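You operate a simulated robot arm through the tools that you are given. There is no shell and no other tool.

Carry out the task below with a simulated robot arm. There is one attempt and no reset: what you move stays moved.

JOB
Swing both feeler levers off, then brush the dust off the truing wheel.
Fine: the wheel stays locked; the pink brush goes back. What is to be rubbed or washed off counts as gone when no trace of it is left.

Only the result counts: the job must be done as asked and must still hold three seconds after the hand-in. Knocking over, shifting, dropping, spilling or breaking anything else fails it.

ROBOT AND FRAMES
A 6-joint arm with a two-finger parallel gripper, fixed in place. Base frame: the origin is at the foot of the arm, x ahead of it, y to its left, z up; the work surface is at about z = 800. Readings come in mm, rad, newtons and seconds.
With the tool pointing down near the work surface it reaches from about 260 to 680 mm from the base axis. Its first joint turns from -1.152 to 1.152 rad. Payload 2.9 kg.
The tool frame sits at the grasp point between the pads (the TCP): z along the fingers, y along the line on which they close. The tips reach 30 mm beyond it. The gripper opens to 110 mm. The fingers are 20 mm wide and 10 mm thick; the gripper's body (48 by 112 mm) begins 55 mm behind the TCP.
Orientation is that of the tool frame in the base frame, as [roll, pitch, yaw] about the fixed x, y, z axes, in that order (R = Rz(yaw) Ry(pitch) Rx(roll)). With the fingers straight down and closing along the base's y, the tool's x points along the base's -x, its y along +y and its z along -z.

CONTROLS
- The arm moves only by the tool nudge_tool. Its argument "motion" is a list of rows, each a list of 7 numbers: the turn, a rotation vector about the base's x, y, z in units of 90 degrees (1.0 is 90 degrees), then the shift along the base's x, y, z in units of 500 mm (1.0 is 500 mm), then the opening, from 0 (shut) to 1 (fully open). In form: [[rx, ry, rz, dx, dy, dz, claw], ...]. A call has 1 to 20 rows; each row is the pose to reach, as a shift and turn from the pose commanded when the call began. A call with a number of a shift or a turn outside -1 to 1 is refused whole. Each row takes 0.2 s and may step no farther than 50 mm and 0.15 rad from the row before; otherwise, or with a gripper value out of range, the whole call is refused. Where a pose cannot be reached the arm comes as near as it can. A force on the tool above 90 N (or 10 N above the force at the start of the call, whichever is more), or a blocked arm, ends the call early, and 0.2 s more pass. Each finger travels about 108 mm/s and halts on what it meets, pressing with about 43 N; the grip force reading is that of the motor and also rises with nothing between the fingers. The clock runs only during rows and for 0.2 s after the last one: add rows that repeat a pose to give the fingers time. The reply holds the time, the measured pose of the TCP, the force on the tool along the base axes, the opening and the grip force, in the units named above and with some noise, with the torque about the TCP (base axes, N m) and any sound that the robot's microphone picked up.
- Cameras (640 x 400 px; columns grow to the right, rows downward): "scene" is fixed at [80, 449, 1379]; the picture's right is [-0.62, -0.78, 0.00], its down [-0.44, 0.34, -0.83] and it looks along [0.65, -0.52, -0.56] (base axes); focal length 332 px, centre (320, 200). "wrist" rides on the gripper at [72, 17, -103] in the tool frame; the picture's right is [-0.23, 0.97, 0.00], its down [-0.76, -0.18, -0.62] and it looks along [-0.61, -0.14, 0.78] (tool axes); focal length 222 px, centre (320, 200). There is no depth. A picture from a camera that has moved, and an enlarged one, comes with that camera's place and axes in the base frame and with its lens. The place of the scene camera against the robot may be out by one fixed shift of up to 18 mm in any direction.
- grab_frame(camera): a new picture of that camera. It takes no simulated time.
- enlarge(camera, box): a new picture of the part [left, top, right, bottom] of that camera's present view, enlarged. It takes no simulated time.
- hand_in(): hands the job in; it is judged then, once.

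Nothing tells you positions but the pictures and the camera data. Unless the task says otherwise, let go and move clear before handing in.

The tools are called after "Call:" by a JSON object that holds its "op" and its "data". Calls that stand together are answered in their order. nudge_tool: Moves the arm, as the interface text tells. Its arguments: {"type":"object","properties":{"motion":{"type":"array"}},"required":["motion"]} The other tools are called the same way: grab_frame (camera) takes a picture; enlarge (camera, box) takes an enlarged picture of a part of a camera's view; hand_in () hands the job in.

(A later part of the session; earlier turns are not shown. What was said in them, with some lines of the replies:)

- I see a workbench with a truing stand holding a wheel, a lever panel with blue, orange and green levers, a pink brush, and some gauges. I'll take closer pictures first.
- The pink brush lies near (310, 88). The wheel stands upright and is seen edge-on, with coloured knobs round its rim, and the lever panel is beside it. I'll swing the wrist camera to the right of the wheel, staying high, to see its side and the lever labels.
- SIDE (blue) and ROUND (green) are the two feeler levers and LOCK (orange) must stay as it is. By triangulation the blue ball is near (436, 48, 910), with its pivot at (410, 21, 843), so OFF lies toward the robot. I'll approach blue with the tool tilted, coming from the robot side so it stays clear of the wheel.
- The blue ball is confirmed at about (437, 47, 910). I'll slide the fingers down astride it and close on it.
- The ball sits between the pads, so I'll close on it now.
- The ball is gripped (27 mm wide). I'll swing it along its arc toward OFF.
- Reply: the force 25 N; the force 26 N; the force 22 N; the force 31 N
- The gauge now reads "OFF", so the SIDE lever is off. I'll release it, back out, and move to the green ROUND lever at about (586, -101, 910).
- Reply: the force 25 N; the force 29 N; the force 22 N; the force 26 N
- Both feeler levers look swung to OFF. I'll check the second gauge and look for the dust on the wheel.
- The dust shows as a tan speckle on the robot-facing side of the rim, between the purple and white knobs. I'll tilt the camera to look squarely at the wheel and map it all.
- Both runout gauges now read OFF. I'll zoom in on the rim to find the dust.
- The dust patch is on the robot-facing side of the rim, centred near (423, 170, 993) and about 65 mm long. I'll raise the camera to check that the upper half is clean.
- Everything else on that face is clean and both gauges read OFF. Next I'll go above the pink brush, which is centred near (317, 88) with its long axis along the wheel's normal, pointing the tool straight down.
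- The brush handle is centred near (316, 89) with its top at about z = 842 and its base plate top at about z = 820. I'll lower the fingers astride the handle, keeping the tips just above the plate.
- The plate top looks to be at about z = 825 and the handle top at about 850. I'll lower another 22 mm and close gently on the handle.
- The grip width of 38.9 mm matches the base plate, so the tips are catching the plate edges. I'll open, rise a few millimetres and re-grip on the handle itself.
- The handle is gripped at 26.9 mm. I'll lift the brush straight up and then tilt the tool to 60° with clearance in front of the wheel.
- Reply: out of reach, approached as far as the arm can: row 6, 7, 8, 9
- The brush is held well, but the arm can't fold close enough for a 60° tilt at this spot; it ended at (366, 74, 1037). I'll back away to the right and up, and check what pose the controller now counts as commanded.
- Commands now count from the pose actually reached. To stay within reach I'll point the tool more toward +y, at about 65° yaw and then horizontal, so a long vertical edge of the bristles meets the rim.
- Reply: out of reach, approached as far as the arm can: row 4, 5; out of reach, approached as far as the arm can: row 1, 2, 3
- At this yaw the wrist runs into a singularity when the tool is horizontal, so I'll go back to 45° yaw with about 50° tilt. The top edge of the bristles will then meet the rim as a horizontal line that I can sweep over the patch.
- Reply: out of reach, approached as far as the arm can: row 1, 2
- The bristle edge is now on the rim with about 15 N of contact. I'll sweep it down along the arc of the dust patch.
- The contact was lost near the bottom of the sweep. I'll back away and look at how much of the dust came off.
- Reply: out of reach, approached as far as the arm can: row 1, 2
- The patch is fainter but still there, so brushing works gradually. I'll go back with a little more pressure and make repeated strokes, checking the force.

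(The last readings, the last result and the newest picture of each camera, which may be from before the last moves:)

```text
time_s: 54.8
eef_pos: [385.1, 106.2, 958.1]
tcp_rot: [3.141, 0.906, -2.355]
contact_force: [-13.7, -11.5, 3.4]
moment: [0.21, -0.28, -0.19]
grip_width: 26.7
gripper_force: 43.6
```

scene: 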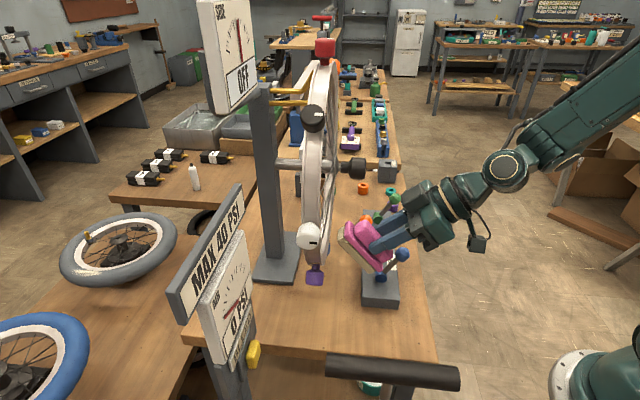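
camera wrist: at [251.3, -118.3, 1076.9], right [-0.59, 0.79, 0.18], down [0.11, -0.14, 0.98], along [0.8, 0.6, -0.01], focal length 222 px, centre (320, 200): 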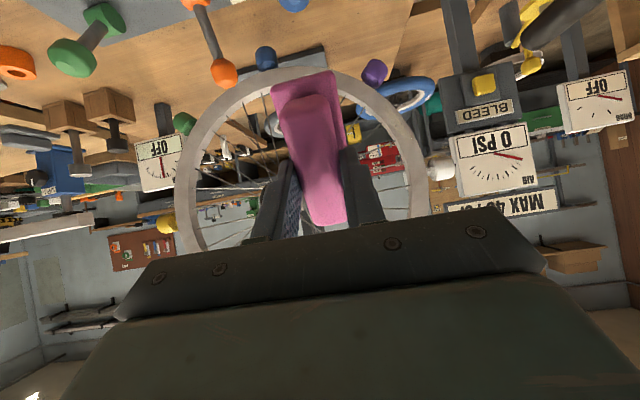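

The contact now holds along the whole patch. I'll stroke up and down along the same line.

Call:
{"op": "nudge_tool", "data": {"motion": [[0, 0, 0, -0.0034, 0.0027, 0.0144, 0], [0, 0, 0, -0.0068, 0.0054, 0.0289, 0], [0, 0, 0, -0.0103, 0.0082, 0.0433, 0], [0, 0, 0, -0.0137, 0.0109, 0.0578, 0], [0, 0, 0, -0.0171, 0.0136, 0.0722, 0], [0, 0, 0, -0.0205, 0.0163, 0.0867, 0], [0, 0, 0, -0.024, 0.0191, 0.1011, 0], [0, 0, 0, -0.0274, 0.0218, 0.1156, 0], [0, 0, 0, -0.0308, 0.0245, 0.13, 0], [0, 0, 0, -0.0274, 0.0218, 0.1156, 0], [0, 0, 0, -0.024, 0.0191, 0.1011, 0], [0, 0, 0, -0.0205, 0.0163, 0.0867, 0], [0, 0, 0, -0.0171, 0.0136, 0.0722, 0], [0, 0, 0, -0.0137, 0.0109, 0.0578, 0], [0, 0, 0, -0.0103, 0.0082, 0.0433, 0], [0, 0, 0, -0.0068, 0.0054, 0.0289, 0], [0, 0, 0, -0.0034, 0.0027, 0.0144, 0], [0, 0, 0, 0, 0, 0, 0]]}}

Call:
{"op": "nudge_tool", "data": {"motion": [[0, 0, 0, -0.0034, 0.0027, 0.0144, 0], [0, 0, 0, -0.0068, 0.0054, 0.0289, 0], [0, 0, 0, -0.0103, 0.0082, 0.0433, 0], [0, 0, 0, -0.0137, 0.0109, 0.0578, 0], [0, 0, 0, -0.0171, 0.0136, 0.0722, 0], [0, 0, 0, -0.0205, 0.0163, 0.0867, 0], [0, 0, 0, -0.024, 0.0191, 0.1011, 0], [0, 0, 0, -0.0274, 0.0218, 0.1156, 0], [0, 0, 0, -0.0308, 0.0245, 0.13, 0]]}}

Call:
{"op": "enlarge", "data": {"camera": "scene", "box": [270, 190, 430, 290]}}

```text
time_s: 58.6
eef_pos: [385.1, 107.2, 958.5]
tcp_rot: [3.136, 0.904, -2.358]
contact_force: [-18.5, -13.0, 4.3]
moment: [0.22, -0.37, -0.17]
grip_width: 26.9
gripper_force: 42.8
```

```text
time_s: 60.6
eef_pos: [370.3, 120.8, 1021.9]
tcp_rot: [3.138, 0.905, -2.357]
contact_force: [-1.1, -0.9, 0.0]
moment: [-0.04, 0.01, 0.03]
grip_width: 27.0
gripper_force: 42.7
```

```text
4.00 times, centred on (350, 240) of scene
camera zoom: at [80.0, 449.0, 1379.0], right [-0.62, -0.78, 0.0], down [-0.44, 0.34, -0.83], along [0.65, -0.52, -0.56], focal length 1326 px, centre (200, 40)
```

zoom: 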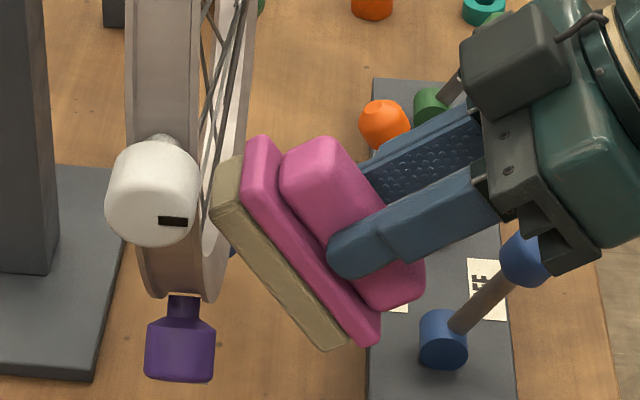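

Contact is light at the top now, so I'll back out along the reachable path and check the patch again.

Call:
{"op": "nudge_tool", "data": {"motion": [[0, 0, 0, -0.01, -0.03, 0.01, 0], [0, 0, 0, -0.016, -0.1, 0.03, 0], [0, 0, 0, -0.022, -0.17, 0.05, 0], [0, 0, 0, -0.028, -0.24, 0.075, 0], [0, 0, 0, -0.032, -0.32, 0.1, 0], [0, 0, 0, -0.032, -0.32, 0.1, 0]]}}

Call:
{"op": "grab_frame", "data": {"camera": "wrist"}}

Call:
{"op": "enlarge", "data": {"camera": "wrist", "box": [350, 80, 430, 130]}}

Call:
{"op": "enlarge", "data": {"camera": "wrist", "box": [360, 100, 440, 150]}}

```text
time_s: 62.0
eef_pos: [353.9, -38.4, 1071.2]
tcp_rot: [3.137, 0.906, -2.357]
contact_force: [-0.7, -0.5, -0.7]
moment: [0.0, 0.03, -0.02]
grip_width: 26.9
gripper_force: 43.5
```

```text
taken
camera wrist: at [252.4, -117.9, 1077.7], right [-0.59, 0.79, 0.18], down [0.11, -0.14, 0.98], along [0.8, 0.6, -0.01], focal length 222 px, centre (320, 200)
```

wrist: 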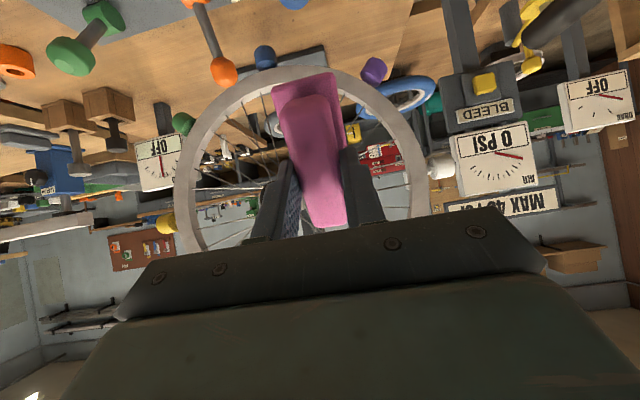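

```text
8.00 times, centred on (390, 105) of wrist
camera zoom: at [252.4, -117.9, 1077.7], right [-0.59, 0.79, 0.18], down [0.11, -0.14, 0.98], along [0.8, 0.6, -0.01], focal length 1777 px, centre (-240, 960)
```

zoom: 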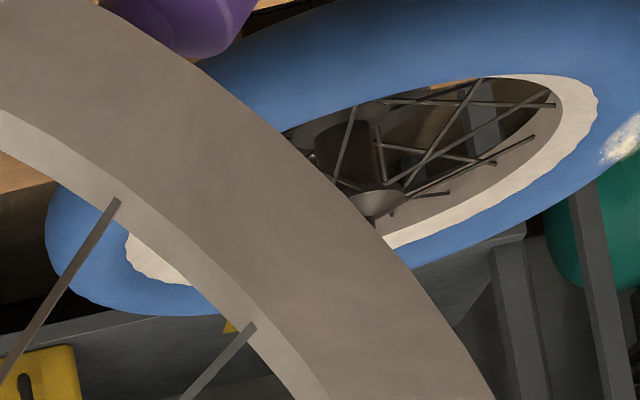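

```text
8.00 times, centred on (400, 125) of wrist
camera zoom: at [252.4, -117.9, 1077.7], right [-0.59, 0.79, 0.18], down [0.11, -0.14, 0.98], along [0.8, 0.6, -0.01], focal length 1777 px, centre (-320, 800)
```

zoom: 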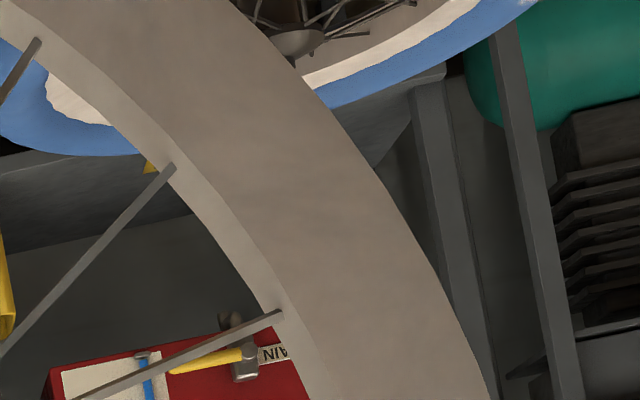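

The patch looks clean. I'll check the rest of the rim around it for any leftover traces.

Call:
{"op": "enlarge", "data": {"camera": "wrist", "box": [370, 130, 450, 180]}}

Call:
{"op": "enlarge", "data": {"camera": "wrist", "box": [330, 60, 410, 110]}}

Call:
{"op": "enlarge", "data": {"camera": "wrist", "box": [200, 60, 280, 110]}}

Call:
{"op": "enlarge", "data": {"camera": "scene", "box": [290, 180, 350, 280]}}

Call:
{"op": "enlarge", "data": {"camera": "scene", "box": [290, 50, 350, 150]}}

```text
8.00 times, centred on (410, 155) of wrist
camera zoom: at [252.4, -117.9, 1077.7], right [-0.59, 0.79, 0.18], down [0.11, -0.14, 0.98], along [0.8, 0.6, -0.01], focal length 1777 px, centre (-400, 560)
```

zoom: 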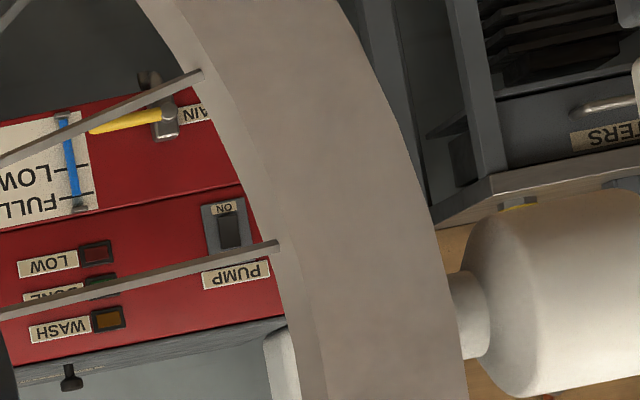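

```text
8.00 times, centred on (370, 85) of wrist
camera zoom: at [252.4, -117.9, 1077.7], right [-0.59, 0.79, 0.18], down [0.11, -0.14, 0.98], along [0.8, 0.6, -0.01], focal length 1777 px, centre (-80, 1120)
```

zoom: 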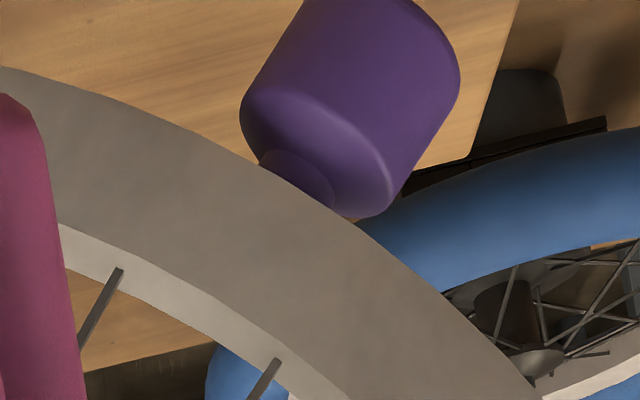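

```text
8.00 times, centred on (240, 85) of wrist
camera zoom: at [252.4, -117.9, 1077.7], right [-0.59, 0.79, 0.18], down [0.11, -0.14, 0.98], along [0.8, 0.6, -0.01], focal length 1777 px, centre (960, 1120)
```

zoom: 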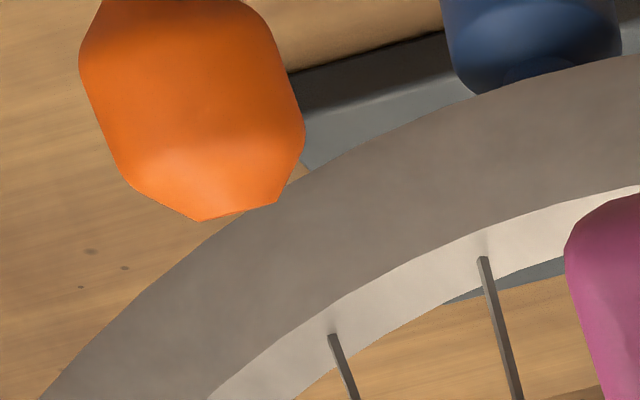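

```text
4.00 times, centred on (320, 230) of scene
camera zoom: at [80.0, 449.0, 1379.0], right [-0.62, -0.78, 0.0], down [-0.44, 0.34, -0.83], along [0.65, -0.52, -0.56], focal length 1326 px, centre (320, 80)
```

zoom: 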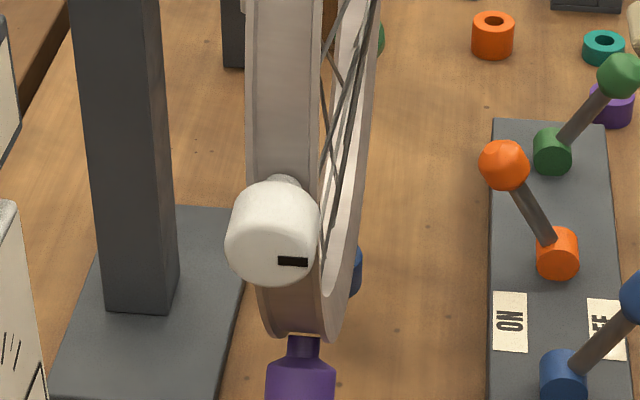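

```text
4.00 times, centred on (320, 100) of scene
camera zoom: at [80.0, 449.0, 1379.0], right [-0.62, -0.78, 0.0], down [-0.44, 0.34, -0.83], along [0.65, -0.52, -0.56], focal length 1326 px, centre (320, 600)
```

zoom: 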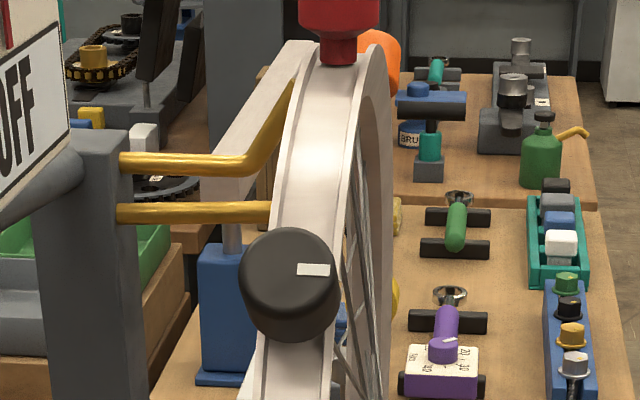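

Call:
{"op": "enlarge", "data": {"camera": "wrist", "box": [370, 90, 410, 115]}}

Call:
{"op": "enlarge", "data": {"camera": "wrist", "box": [385, 105, 425, 130]}}

Call:
{"op": "enlarge", "data": {"camera": "wrist", "box": [390, 125, 430, 150]}}

```text
16.00 times, centred on (390, 102) of wrist
camera zoom: at [252.4, -117.9, 1077.7], right [-0.59, 0.79, 0.18], down [0.11, -0.14, 0.98], along [0.8, 0.6, -0.01], focal length 3554 px, centre (-800, 1760)
```

zoom: 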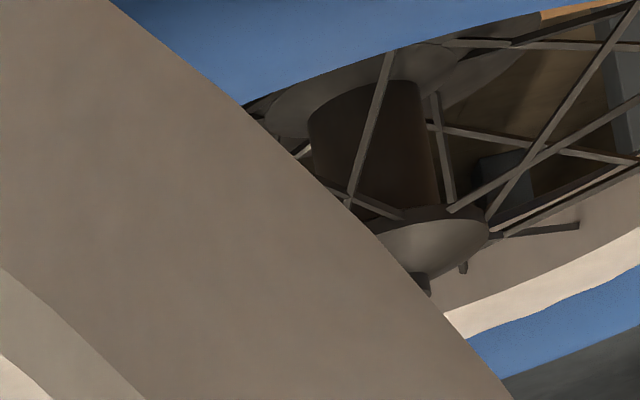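

```text
16.00 times, centred on (405, 118) of wrist
camera zoom: at [252.4, -117.9, 1077.7], right [-0.59, 0.79, 0.18], down [0.11, -0.14, 0.98], along [0.8, 0.6, -0.01], focal length 3554 px, centre (-1040, 1520)
```

zoom: 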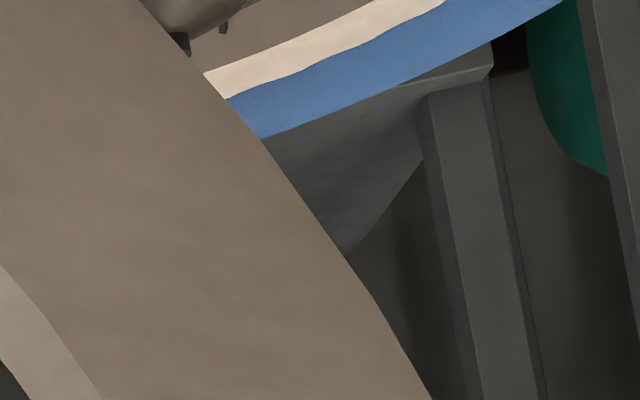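

```text
16.00 times, centred on (410, 138) of wrist
camera zoom: at [252.4, -117.9, 1077.7], right [-0.59, 0.79, 0.18], down [0.11, -0.14, 0.98], along [0.8, 0.6, -0.01], focal length 3554 px, centre (-1120, 1200)
```

zoom: 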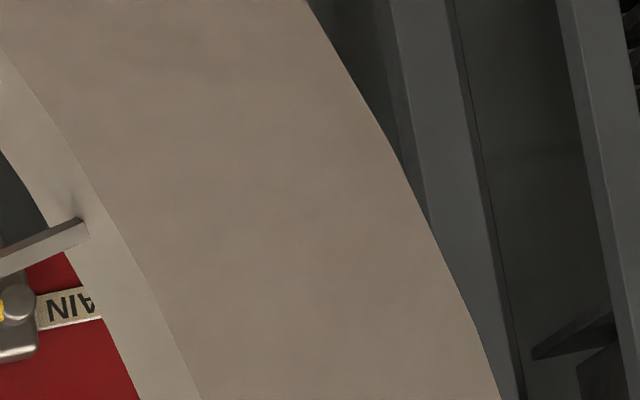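

The rim face shows no trace of dust, even at high zoom. Next I'll return the tool to vertical above the brush's original spot.

Call:
{"op": "nudge_tool", "data": {"motion": [[-0.0582, 0.0582, 0, 0, 0, 0, 0], [-0.1165, 0.1165, 0, 0, 0, 0, 0], [-0.1747, 0.1747, 0, -0.0075, 0.0257, -0.0065, 0], [-0.2329, 0.2329, 0, -0.0188, 0.0641, -0.0163, 0], [-0.2911, 0.2911, 0, -0.0301, 0.1026, -0.026, 0], [-0.3494, 0.3494, 0, -0.0414, 0.1411, -0.0358, 0], [-0.4076, 0.4076, 0, -0.0527, 0.1796, -0.0455, 0], [-0.4076, 0.4076, 0, -0.064, 0.218, -0.0553, 0], [-0.4076, 0.4076, 0, -0.0753, 0.2565, -0.065, 0], [-0.4076, 0.4076, 0, -0.0753, 0.2565, -0.065, 0]]}}

Call:
{"op": "nudge_tool", "data": {"motion": [[0, 0, 0, 0, 0, 0, 0]]}}

Call:
{"op": "grab_frame", "data": {"camera": "wrist"}}

Call:
{"op": "grab_frame", "data": {"camera": "scene"}}

```text
time_s: 64.2
eef_pos: [316.4, 88.9, 1039.1]
tcp_rot: [3.139, 0.0, -2.356]
contact_force: [-0.9, -0.1, 0.1]
moment: [0.02, 0.0, 0.0]
grip_width: 26.7
gripper_force: 43.0
```

```text
time_s: 64.6
eef_pos: [316.1, 88.9, 1041.1]
tcp_rot: [3.14, 0.0, -2.356]
contact_force: [0.6, 0.0, 0.2]
moment: [-0.04, 0.0, 0.02]
grip_width: 26.7
gripper_force: 42.6
```

```text
taken
camera wrist: at [253.6, 47.8, 1142.9], right [-0.53, 0.85, 0.0], down [0.67, 0.41, 0.62], along [0.53, 0.33, -0.78], focal length 222 px, centre (320, 200)
```

wrist: 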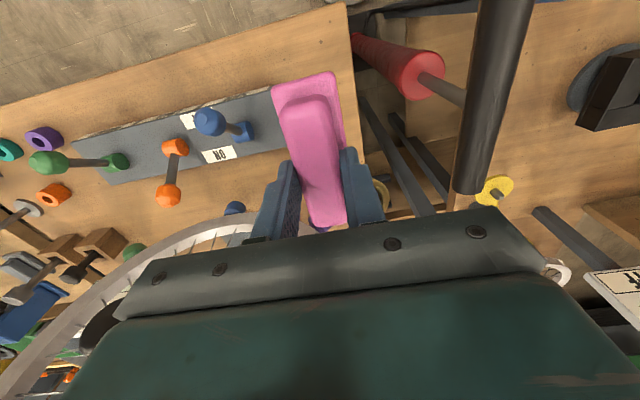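

```text
taken
```

scene: 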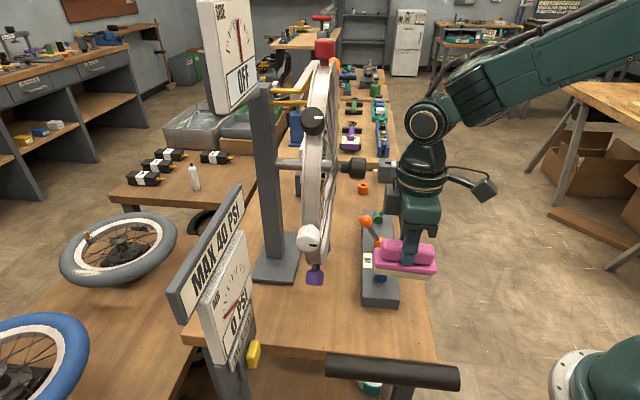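

Call:
{"op": "nudge_tool", "data": {"motion": [[0, 0, 0, 0.0005, -0.002, -0.09, 0], [0, 0, 0, 0.0005, -0.002, -0.18, 0], [0, 0, 0, 0.0005, -0.002, -0.26, 0], [0, 0, 0, 0.0005, -0.002, -0.31, 0], [0, 0, 0, 0.0005, -0.002, -0.334, 0], [0, 0, 0, 0.0005, -0.002, -0.334, 0]]}}

Call:
{"op": "enlarge", "data": {"camera": "scene", "box": [320, 240, 480, 340]}}

Call:
{"op": "grab_frame", "data": {"camera": "wrist"}}

```text
time_s: 66.0
eef_pos: [317.2, 86.5, 874.1]
tcp_rot: [3.138, 0.0, -2.355]
contact_force: [-0.7, 0.6, -1.0]
moment: [-0.02, 0.03, 0.01]
grip_width: 26.9
gripper_force: 42.9
```

```text
4.00 times, centred on (400, 290) of scene
camera zoom: at [80.0, 449.0, 1379.0], right [-0.62, -0.78, 0.0], down [-0.44, 0.34, -0.83], along [0.65, -0.52, -0.56], focal length 1326 px, centre (0, -160)
```

zoom: 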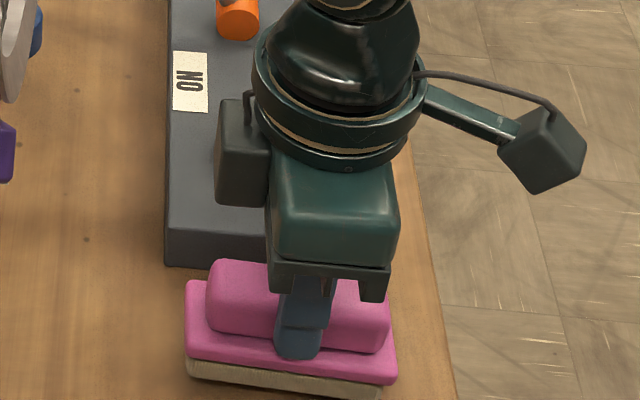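

```text
taken
camera wrist: at [254.5, 46.7, 977.1], right [-0.53, 0.85, 0.0], down [0.67, 0.41, 0.62], along [0.53, 0.33, -0.78], focal length 222 px, centre (320, 200)
```

wrist: 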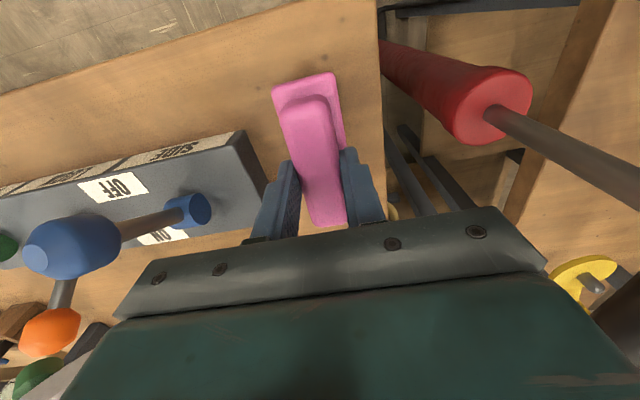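

Call:
{"op": "nudge_tool", "data": {"motion": [[0, 0, 0, -0.0012, 0.001, -0.006, 0], [0, 0, 0, -0.0012, 0.001, -0.012, 0], [0, 0, 0, -0.0012, 0.001, -0.015, 0], [0, 0, 0, -0.0012, 0.001, -0.015, 0]]}}

```text
time_s: 67.0
eef_pos: [316.9, 88.6, 867.2]
tcp_rot: [3.14, 0.002, -2.357]
contact_force: [-0.6, 1.6, 23.3]
moment: [-0.73, 0.78, -0.04]
grip_width: 26.8
gripper_force: 43.1
```

The brush is on the bench with about 23 N, one end touching first. I'll release it gradually and then rise straight up.

Call:
{"op": "nudge_tool", "data": {"motion": [[0, 0, 0, 0, 0, 0, 0.27], [0, 0, 0, 0, 0, 0, 0.33], [0, 0, 0, 0, 0, 0, 0.42], [0, 0, 0, 0, 0, 0, 0.47], [0, 0, 0, 0, 0, 0, 0.47]]}}

Call:
{"op": "grab_frame", "data": {"camera": "wrist"}}

Call:
{"op": "enlarge", "data": {"camera": "scene", "box": [320, 240, 480, 340]}}

```text
time_s: 68.2
eef_pos: [315.8, 88.4, 866.0]
tcp_rot: [3.137, 0.0, -2.356]
contact_force: [-0.5, 0.1, 0.8]
moment: [-0.01, 0.0, -0.01]
grip_width: 51.9
gripper_force: 0.0
```

```text
taken
camera wrist: at [253.6, 47.3, 969.2], right [-0.53, 0.85, 0.0], down [0.67, 0.41, 0.62], along [0.53, 0.33, -0.78], focal length 222 px, centre (320, 200)
```

wrist: 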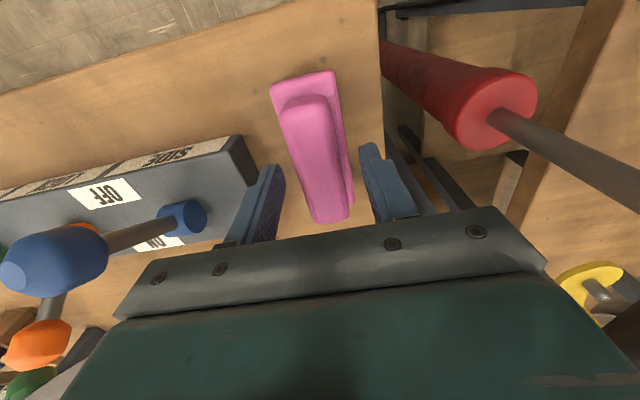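

```text
4.00 times, centred on (400, 290) of scene
camera zoom: at [80.0, 449.0, 1379.0], right [-0.62, -0.78, 0.0], down [-0.44, 0.34, -0.83], along [0.65, -0.52, -0.56], focal length 1326 px, centre (0, -160)
```

zoom: 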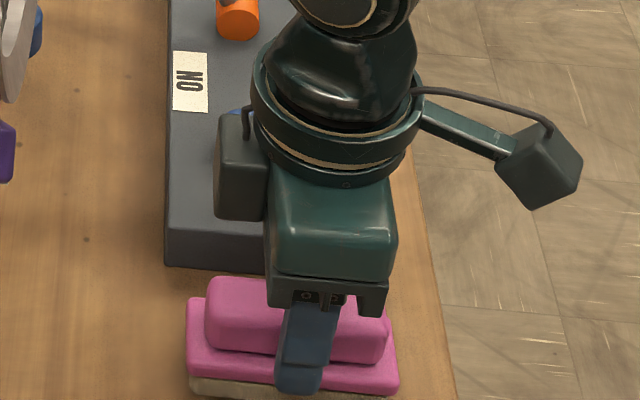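

Call:
{"op": "nudge_tool", "data": {"motion": [[0, 0, 0, 0, 0, 0.05, 0.47], [0, 0, 0, 0, 0, 0.14, 0.47], [0, 0, 0, 0, 0, 0.23, 0.47], [0, 0, 0, 0, 0, 0.32, 0.47], [0, 0, 0, 0, 0, 0.35, 0.47], [0, 0, 0, 0, 0, 0.35, 0.47]]}}

Call:
{"op": "grab_frame", "data": {"camera": "scene"}}

Call:
{"op": "enlarge", "data": {"camera": "scene", "box": [320, 260, 480, 360]}}

Call:
{"op": "grab_frame", "data": {"camera": "wrist"}}

```text
time_s: 69.6
eef_pos: [316.5, 87.3, 1042.0]
tcp_rot: [3.138, -0.003, -2.355]
contact_force: [1.0, 0.2, -0.1]
moment: [-0.01, -0.01, 0.03]
grip_width: 51.8
gripper_force: 0.0
```

```text
taken
```

scene: 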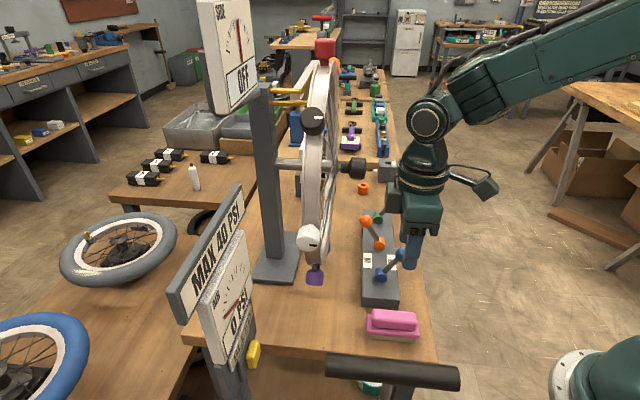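

```text
4.00 times, centred on (400, 310) of scene
camera zoom: at [80.0, 449.0, 1379.0], right [-0.62, -0.78, 0.0], down [-0.44, 0.34, -0.83], along [0.65, -0.52, -0.56], focal length 1326 px, centre (0, -240)
```

zoom: 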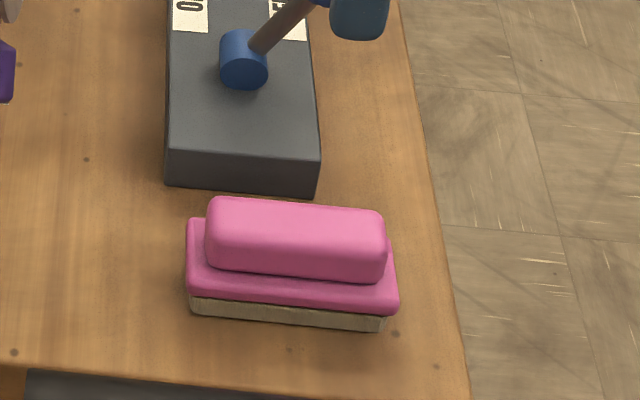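

```text
taken
camera wrist: at [253.0, 46.0, 1145.1], right [-0.53, 0.85, 0.0], down [0.67, 0.41, 0.62], along [0.53, 0.33, -0.78], focal length 222 px, centre (320, 200)
```

wrist: 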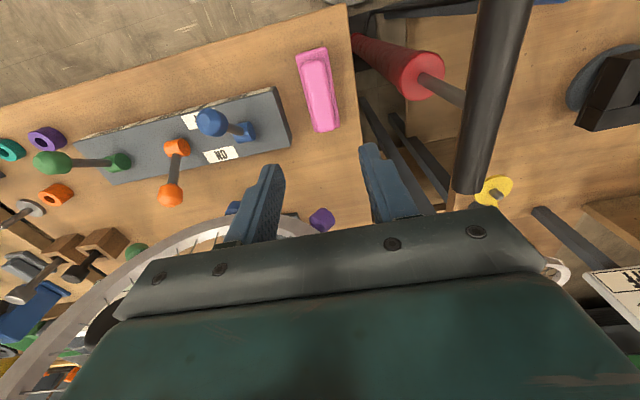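

The brush is back in its original place. I'll go back to the earlier inspection pose and compare the wheel and levers with the first view.

Call:
{"op": "nudge_tool", "data": {"motion": [[0, 0, 0, 0.0145, -0.0444, 0.01, 0.5], [0.0587, -0.0587, 0, 0.029, -0.0889, 0.02, 0.5], [0.1175, -0.1175, 0, 0.0435, -0.1333, 0.03, 0.5], [0.1762, -0.1762, 0, 0.058, -0.1778, 0.04, 0.5], [0.235, -0.235, 0, 0.0725, -0.2223, 0.05, 0.5], [0.2938, -0.2938, 0, 0.087, -0.2667, 0.06, 0.5], [0.3525, -0.3525, 0, 0.1015, -0.3112, 0.07, 0.5], [0.4112, -0.4112, 0, 0.1154, -0.3556, 0.08, 0.5], [0.47, -0.47, 0, 0.1154, -0.3556, 0.08, 0.5], [0.47, -0.47, 0, 0.1154, -0.3556, 0.08, 0.5]]}}

Call:
{"op": "grab_frame", "data": {"camera": "wrist"}}

Call:
{"op": "enlarge", "data": {"camera": "wrist", "box": [340, 10, 500, 110]}}

Call:
{"op": "enlarge", "data": {"camera": "wrist", "box": [340, 70, 500, 170]}}

Call:
{"op": "grab_frame", "data": {"camera": "scene"}}

```text
time_s: 71.8
eef_pos: [374.0, -89.3, 1081.2]
tcp_rot: [3.14, 1.047, -2.356]
contact_force: [-0.2, -1.1, -0.5]
moment: [0.0, 0.01, 0.02]
grip_width: 55.1
gripper_force: 0.1
```

```text
taken
camera wrist: at [273.4, -168.1, 1069.9], right [-0.61, 0.77, 0.2], down [0.01, -0.24, 0.97], along [0.79, 0.6, 0.13], focal length 222 px, centre (320, 200)
```

wrist: 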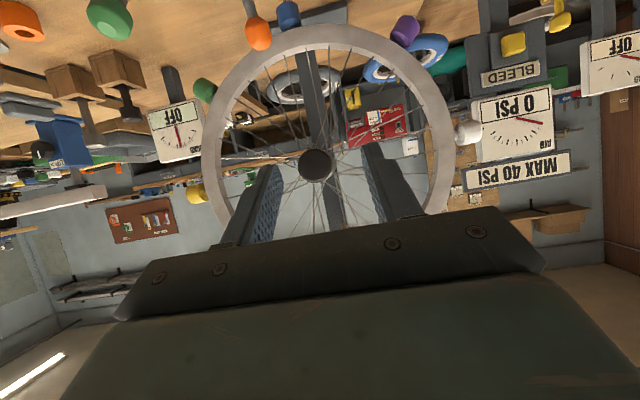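

```text
4.00 times, centred on (420, 60) of wrist
camera zoom: at [273.4, -168.1, 1069.9], right [-0.61, 0.77, 0.2], down [0.01, -0.24, 0.97], along [0.79, 0.6, 0.13], focal length 888 px, centre (-80, 760)
```

zoom: 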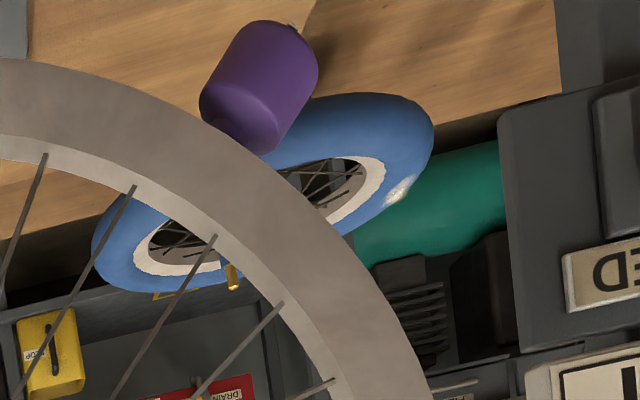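

```text
4.00 times, centred on (420, 120) of wrist
camera zoom: at [273.4, -168.1, 1069.9], right [-0.61, 0.77, 0.2], down [0.01, -0.24, 0.97], along [0.79, 0.6, 0.13], focal length 888 px, centre (-80, 520)
```

zoom: 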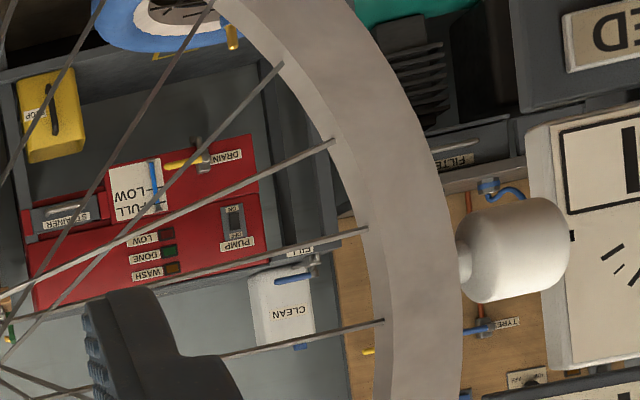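

```text
taken
```

scene: 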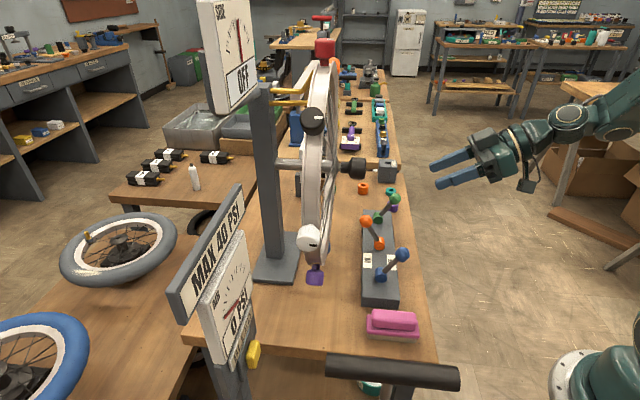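

Call:
{"op": "enlarge", "data": {"camera": "scene", "box": [240, 190, 440, 315]}}

Call:
{"op": "enlarge", "data": {"camera": "scene", "box": [240, 30, 440, 155]}}

Call:
{"op": "enlarge", "data": {"camera": "scene", "box": [260, 200, 420, 300]}}

```text
3.20 times, centred on (340, 252) of scene
camera zoom: at [80.0, 449.0, 1379.0], right [-0.62, -0.78, 0.0], down [-0.44, 0.34, -0.83], along [0.65, -0.52, -0.56], focal length 1061 px, centre (256, 32)
```

zoom: 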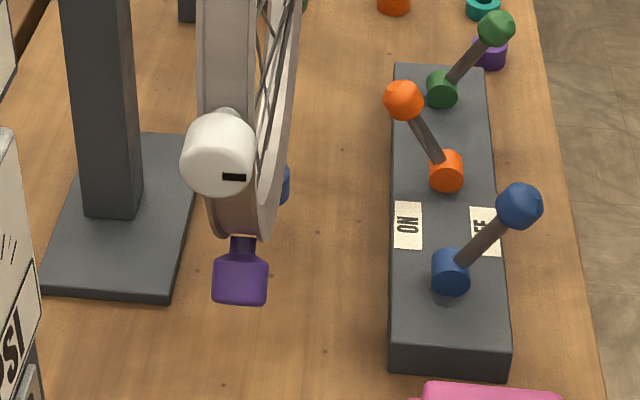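

```text
3.20 times, centred on (340, 92) of scene
camera zoom: at [80.0, 449.0, 1379.0], right [-0.62, -0.78, 0.0], down [-0.44, 0.34, -0.83], along [0.65, -0.52, -0.56], focal length 1061 px, centre (256, 544)
```

zoom: 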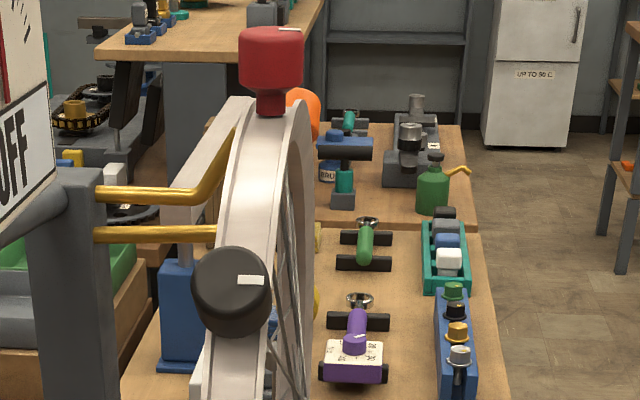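

```text
4.00 times, centred on (340, 250) of scene
camera zoom: at [80.0, 449.0, 1379.0], right [-0.62, -0.78, 0.0], down [-0.44, 0.34, -0.83], along [0.65, -0.52, -0.56], focal length 1326 px, centre (240, 0)
```

zoom: 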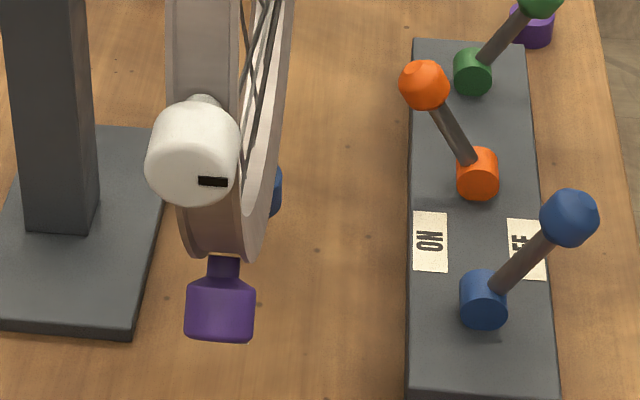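

The wheel rim shows no dust, both feeler gauges read OFF, the LOCK lever is still ON and the brush is back in its place. The wheel looks turned by about 1° from the brushing pressure, by my estimate from the pictures, but it is still locked. The gripper is open and clear of everything, so I'm handing in.

Call:
{"op": "hand_in", "data": {}}

```text
The job is handed in.
```

I swung both feeler levers off and brushed the dust off the wheel rim. The job is handed in, but I haven't seen a verdict.

- **Feeler levers:** the SIDE (blue) and ROUND (green) levers are off, and both feeler gauges read OFF.
- **Dust:** I found one patch, about 65 mm long, on the side of the rim facing the robot. It left no trace I could see, even enlarged. I did not look at the far side of the rim.
- **Lock:** I didn't touch the LOCK (orange) lever, and it is still ON. The brushing turned the locked wheel slightly, by about 1° judging from the pictures, and I left it there.
- **Brush:** the pink brush is back in its original place, within a couple of millimetres. The gripper is open and clear of everything.
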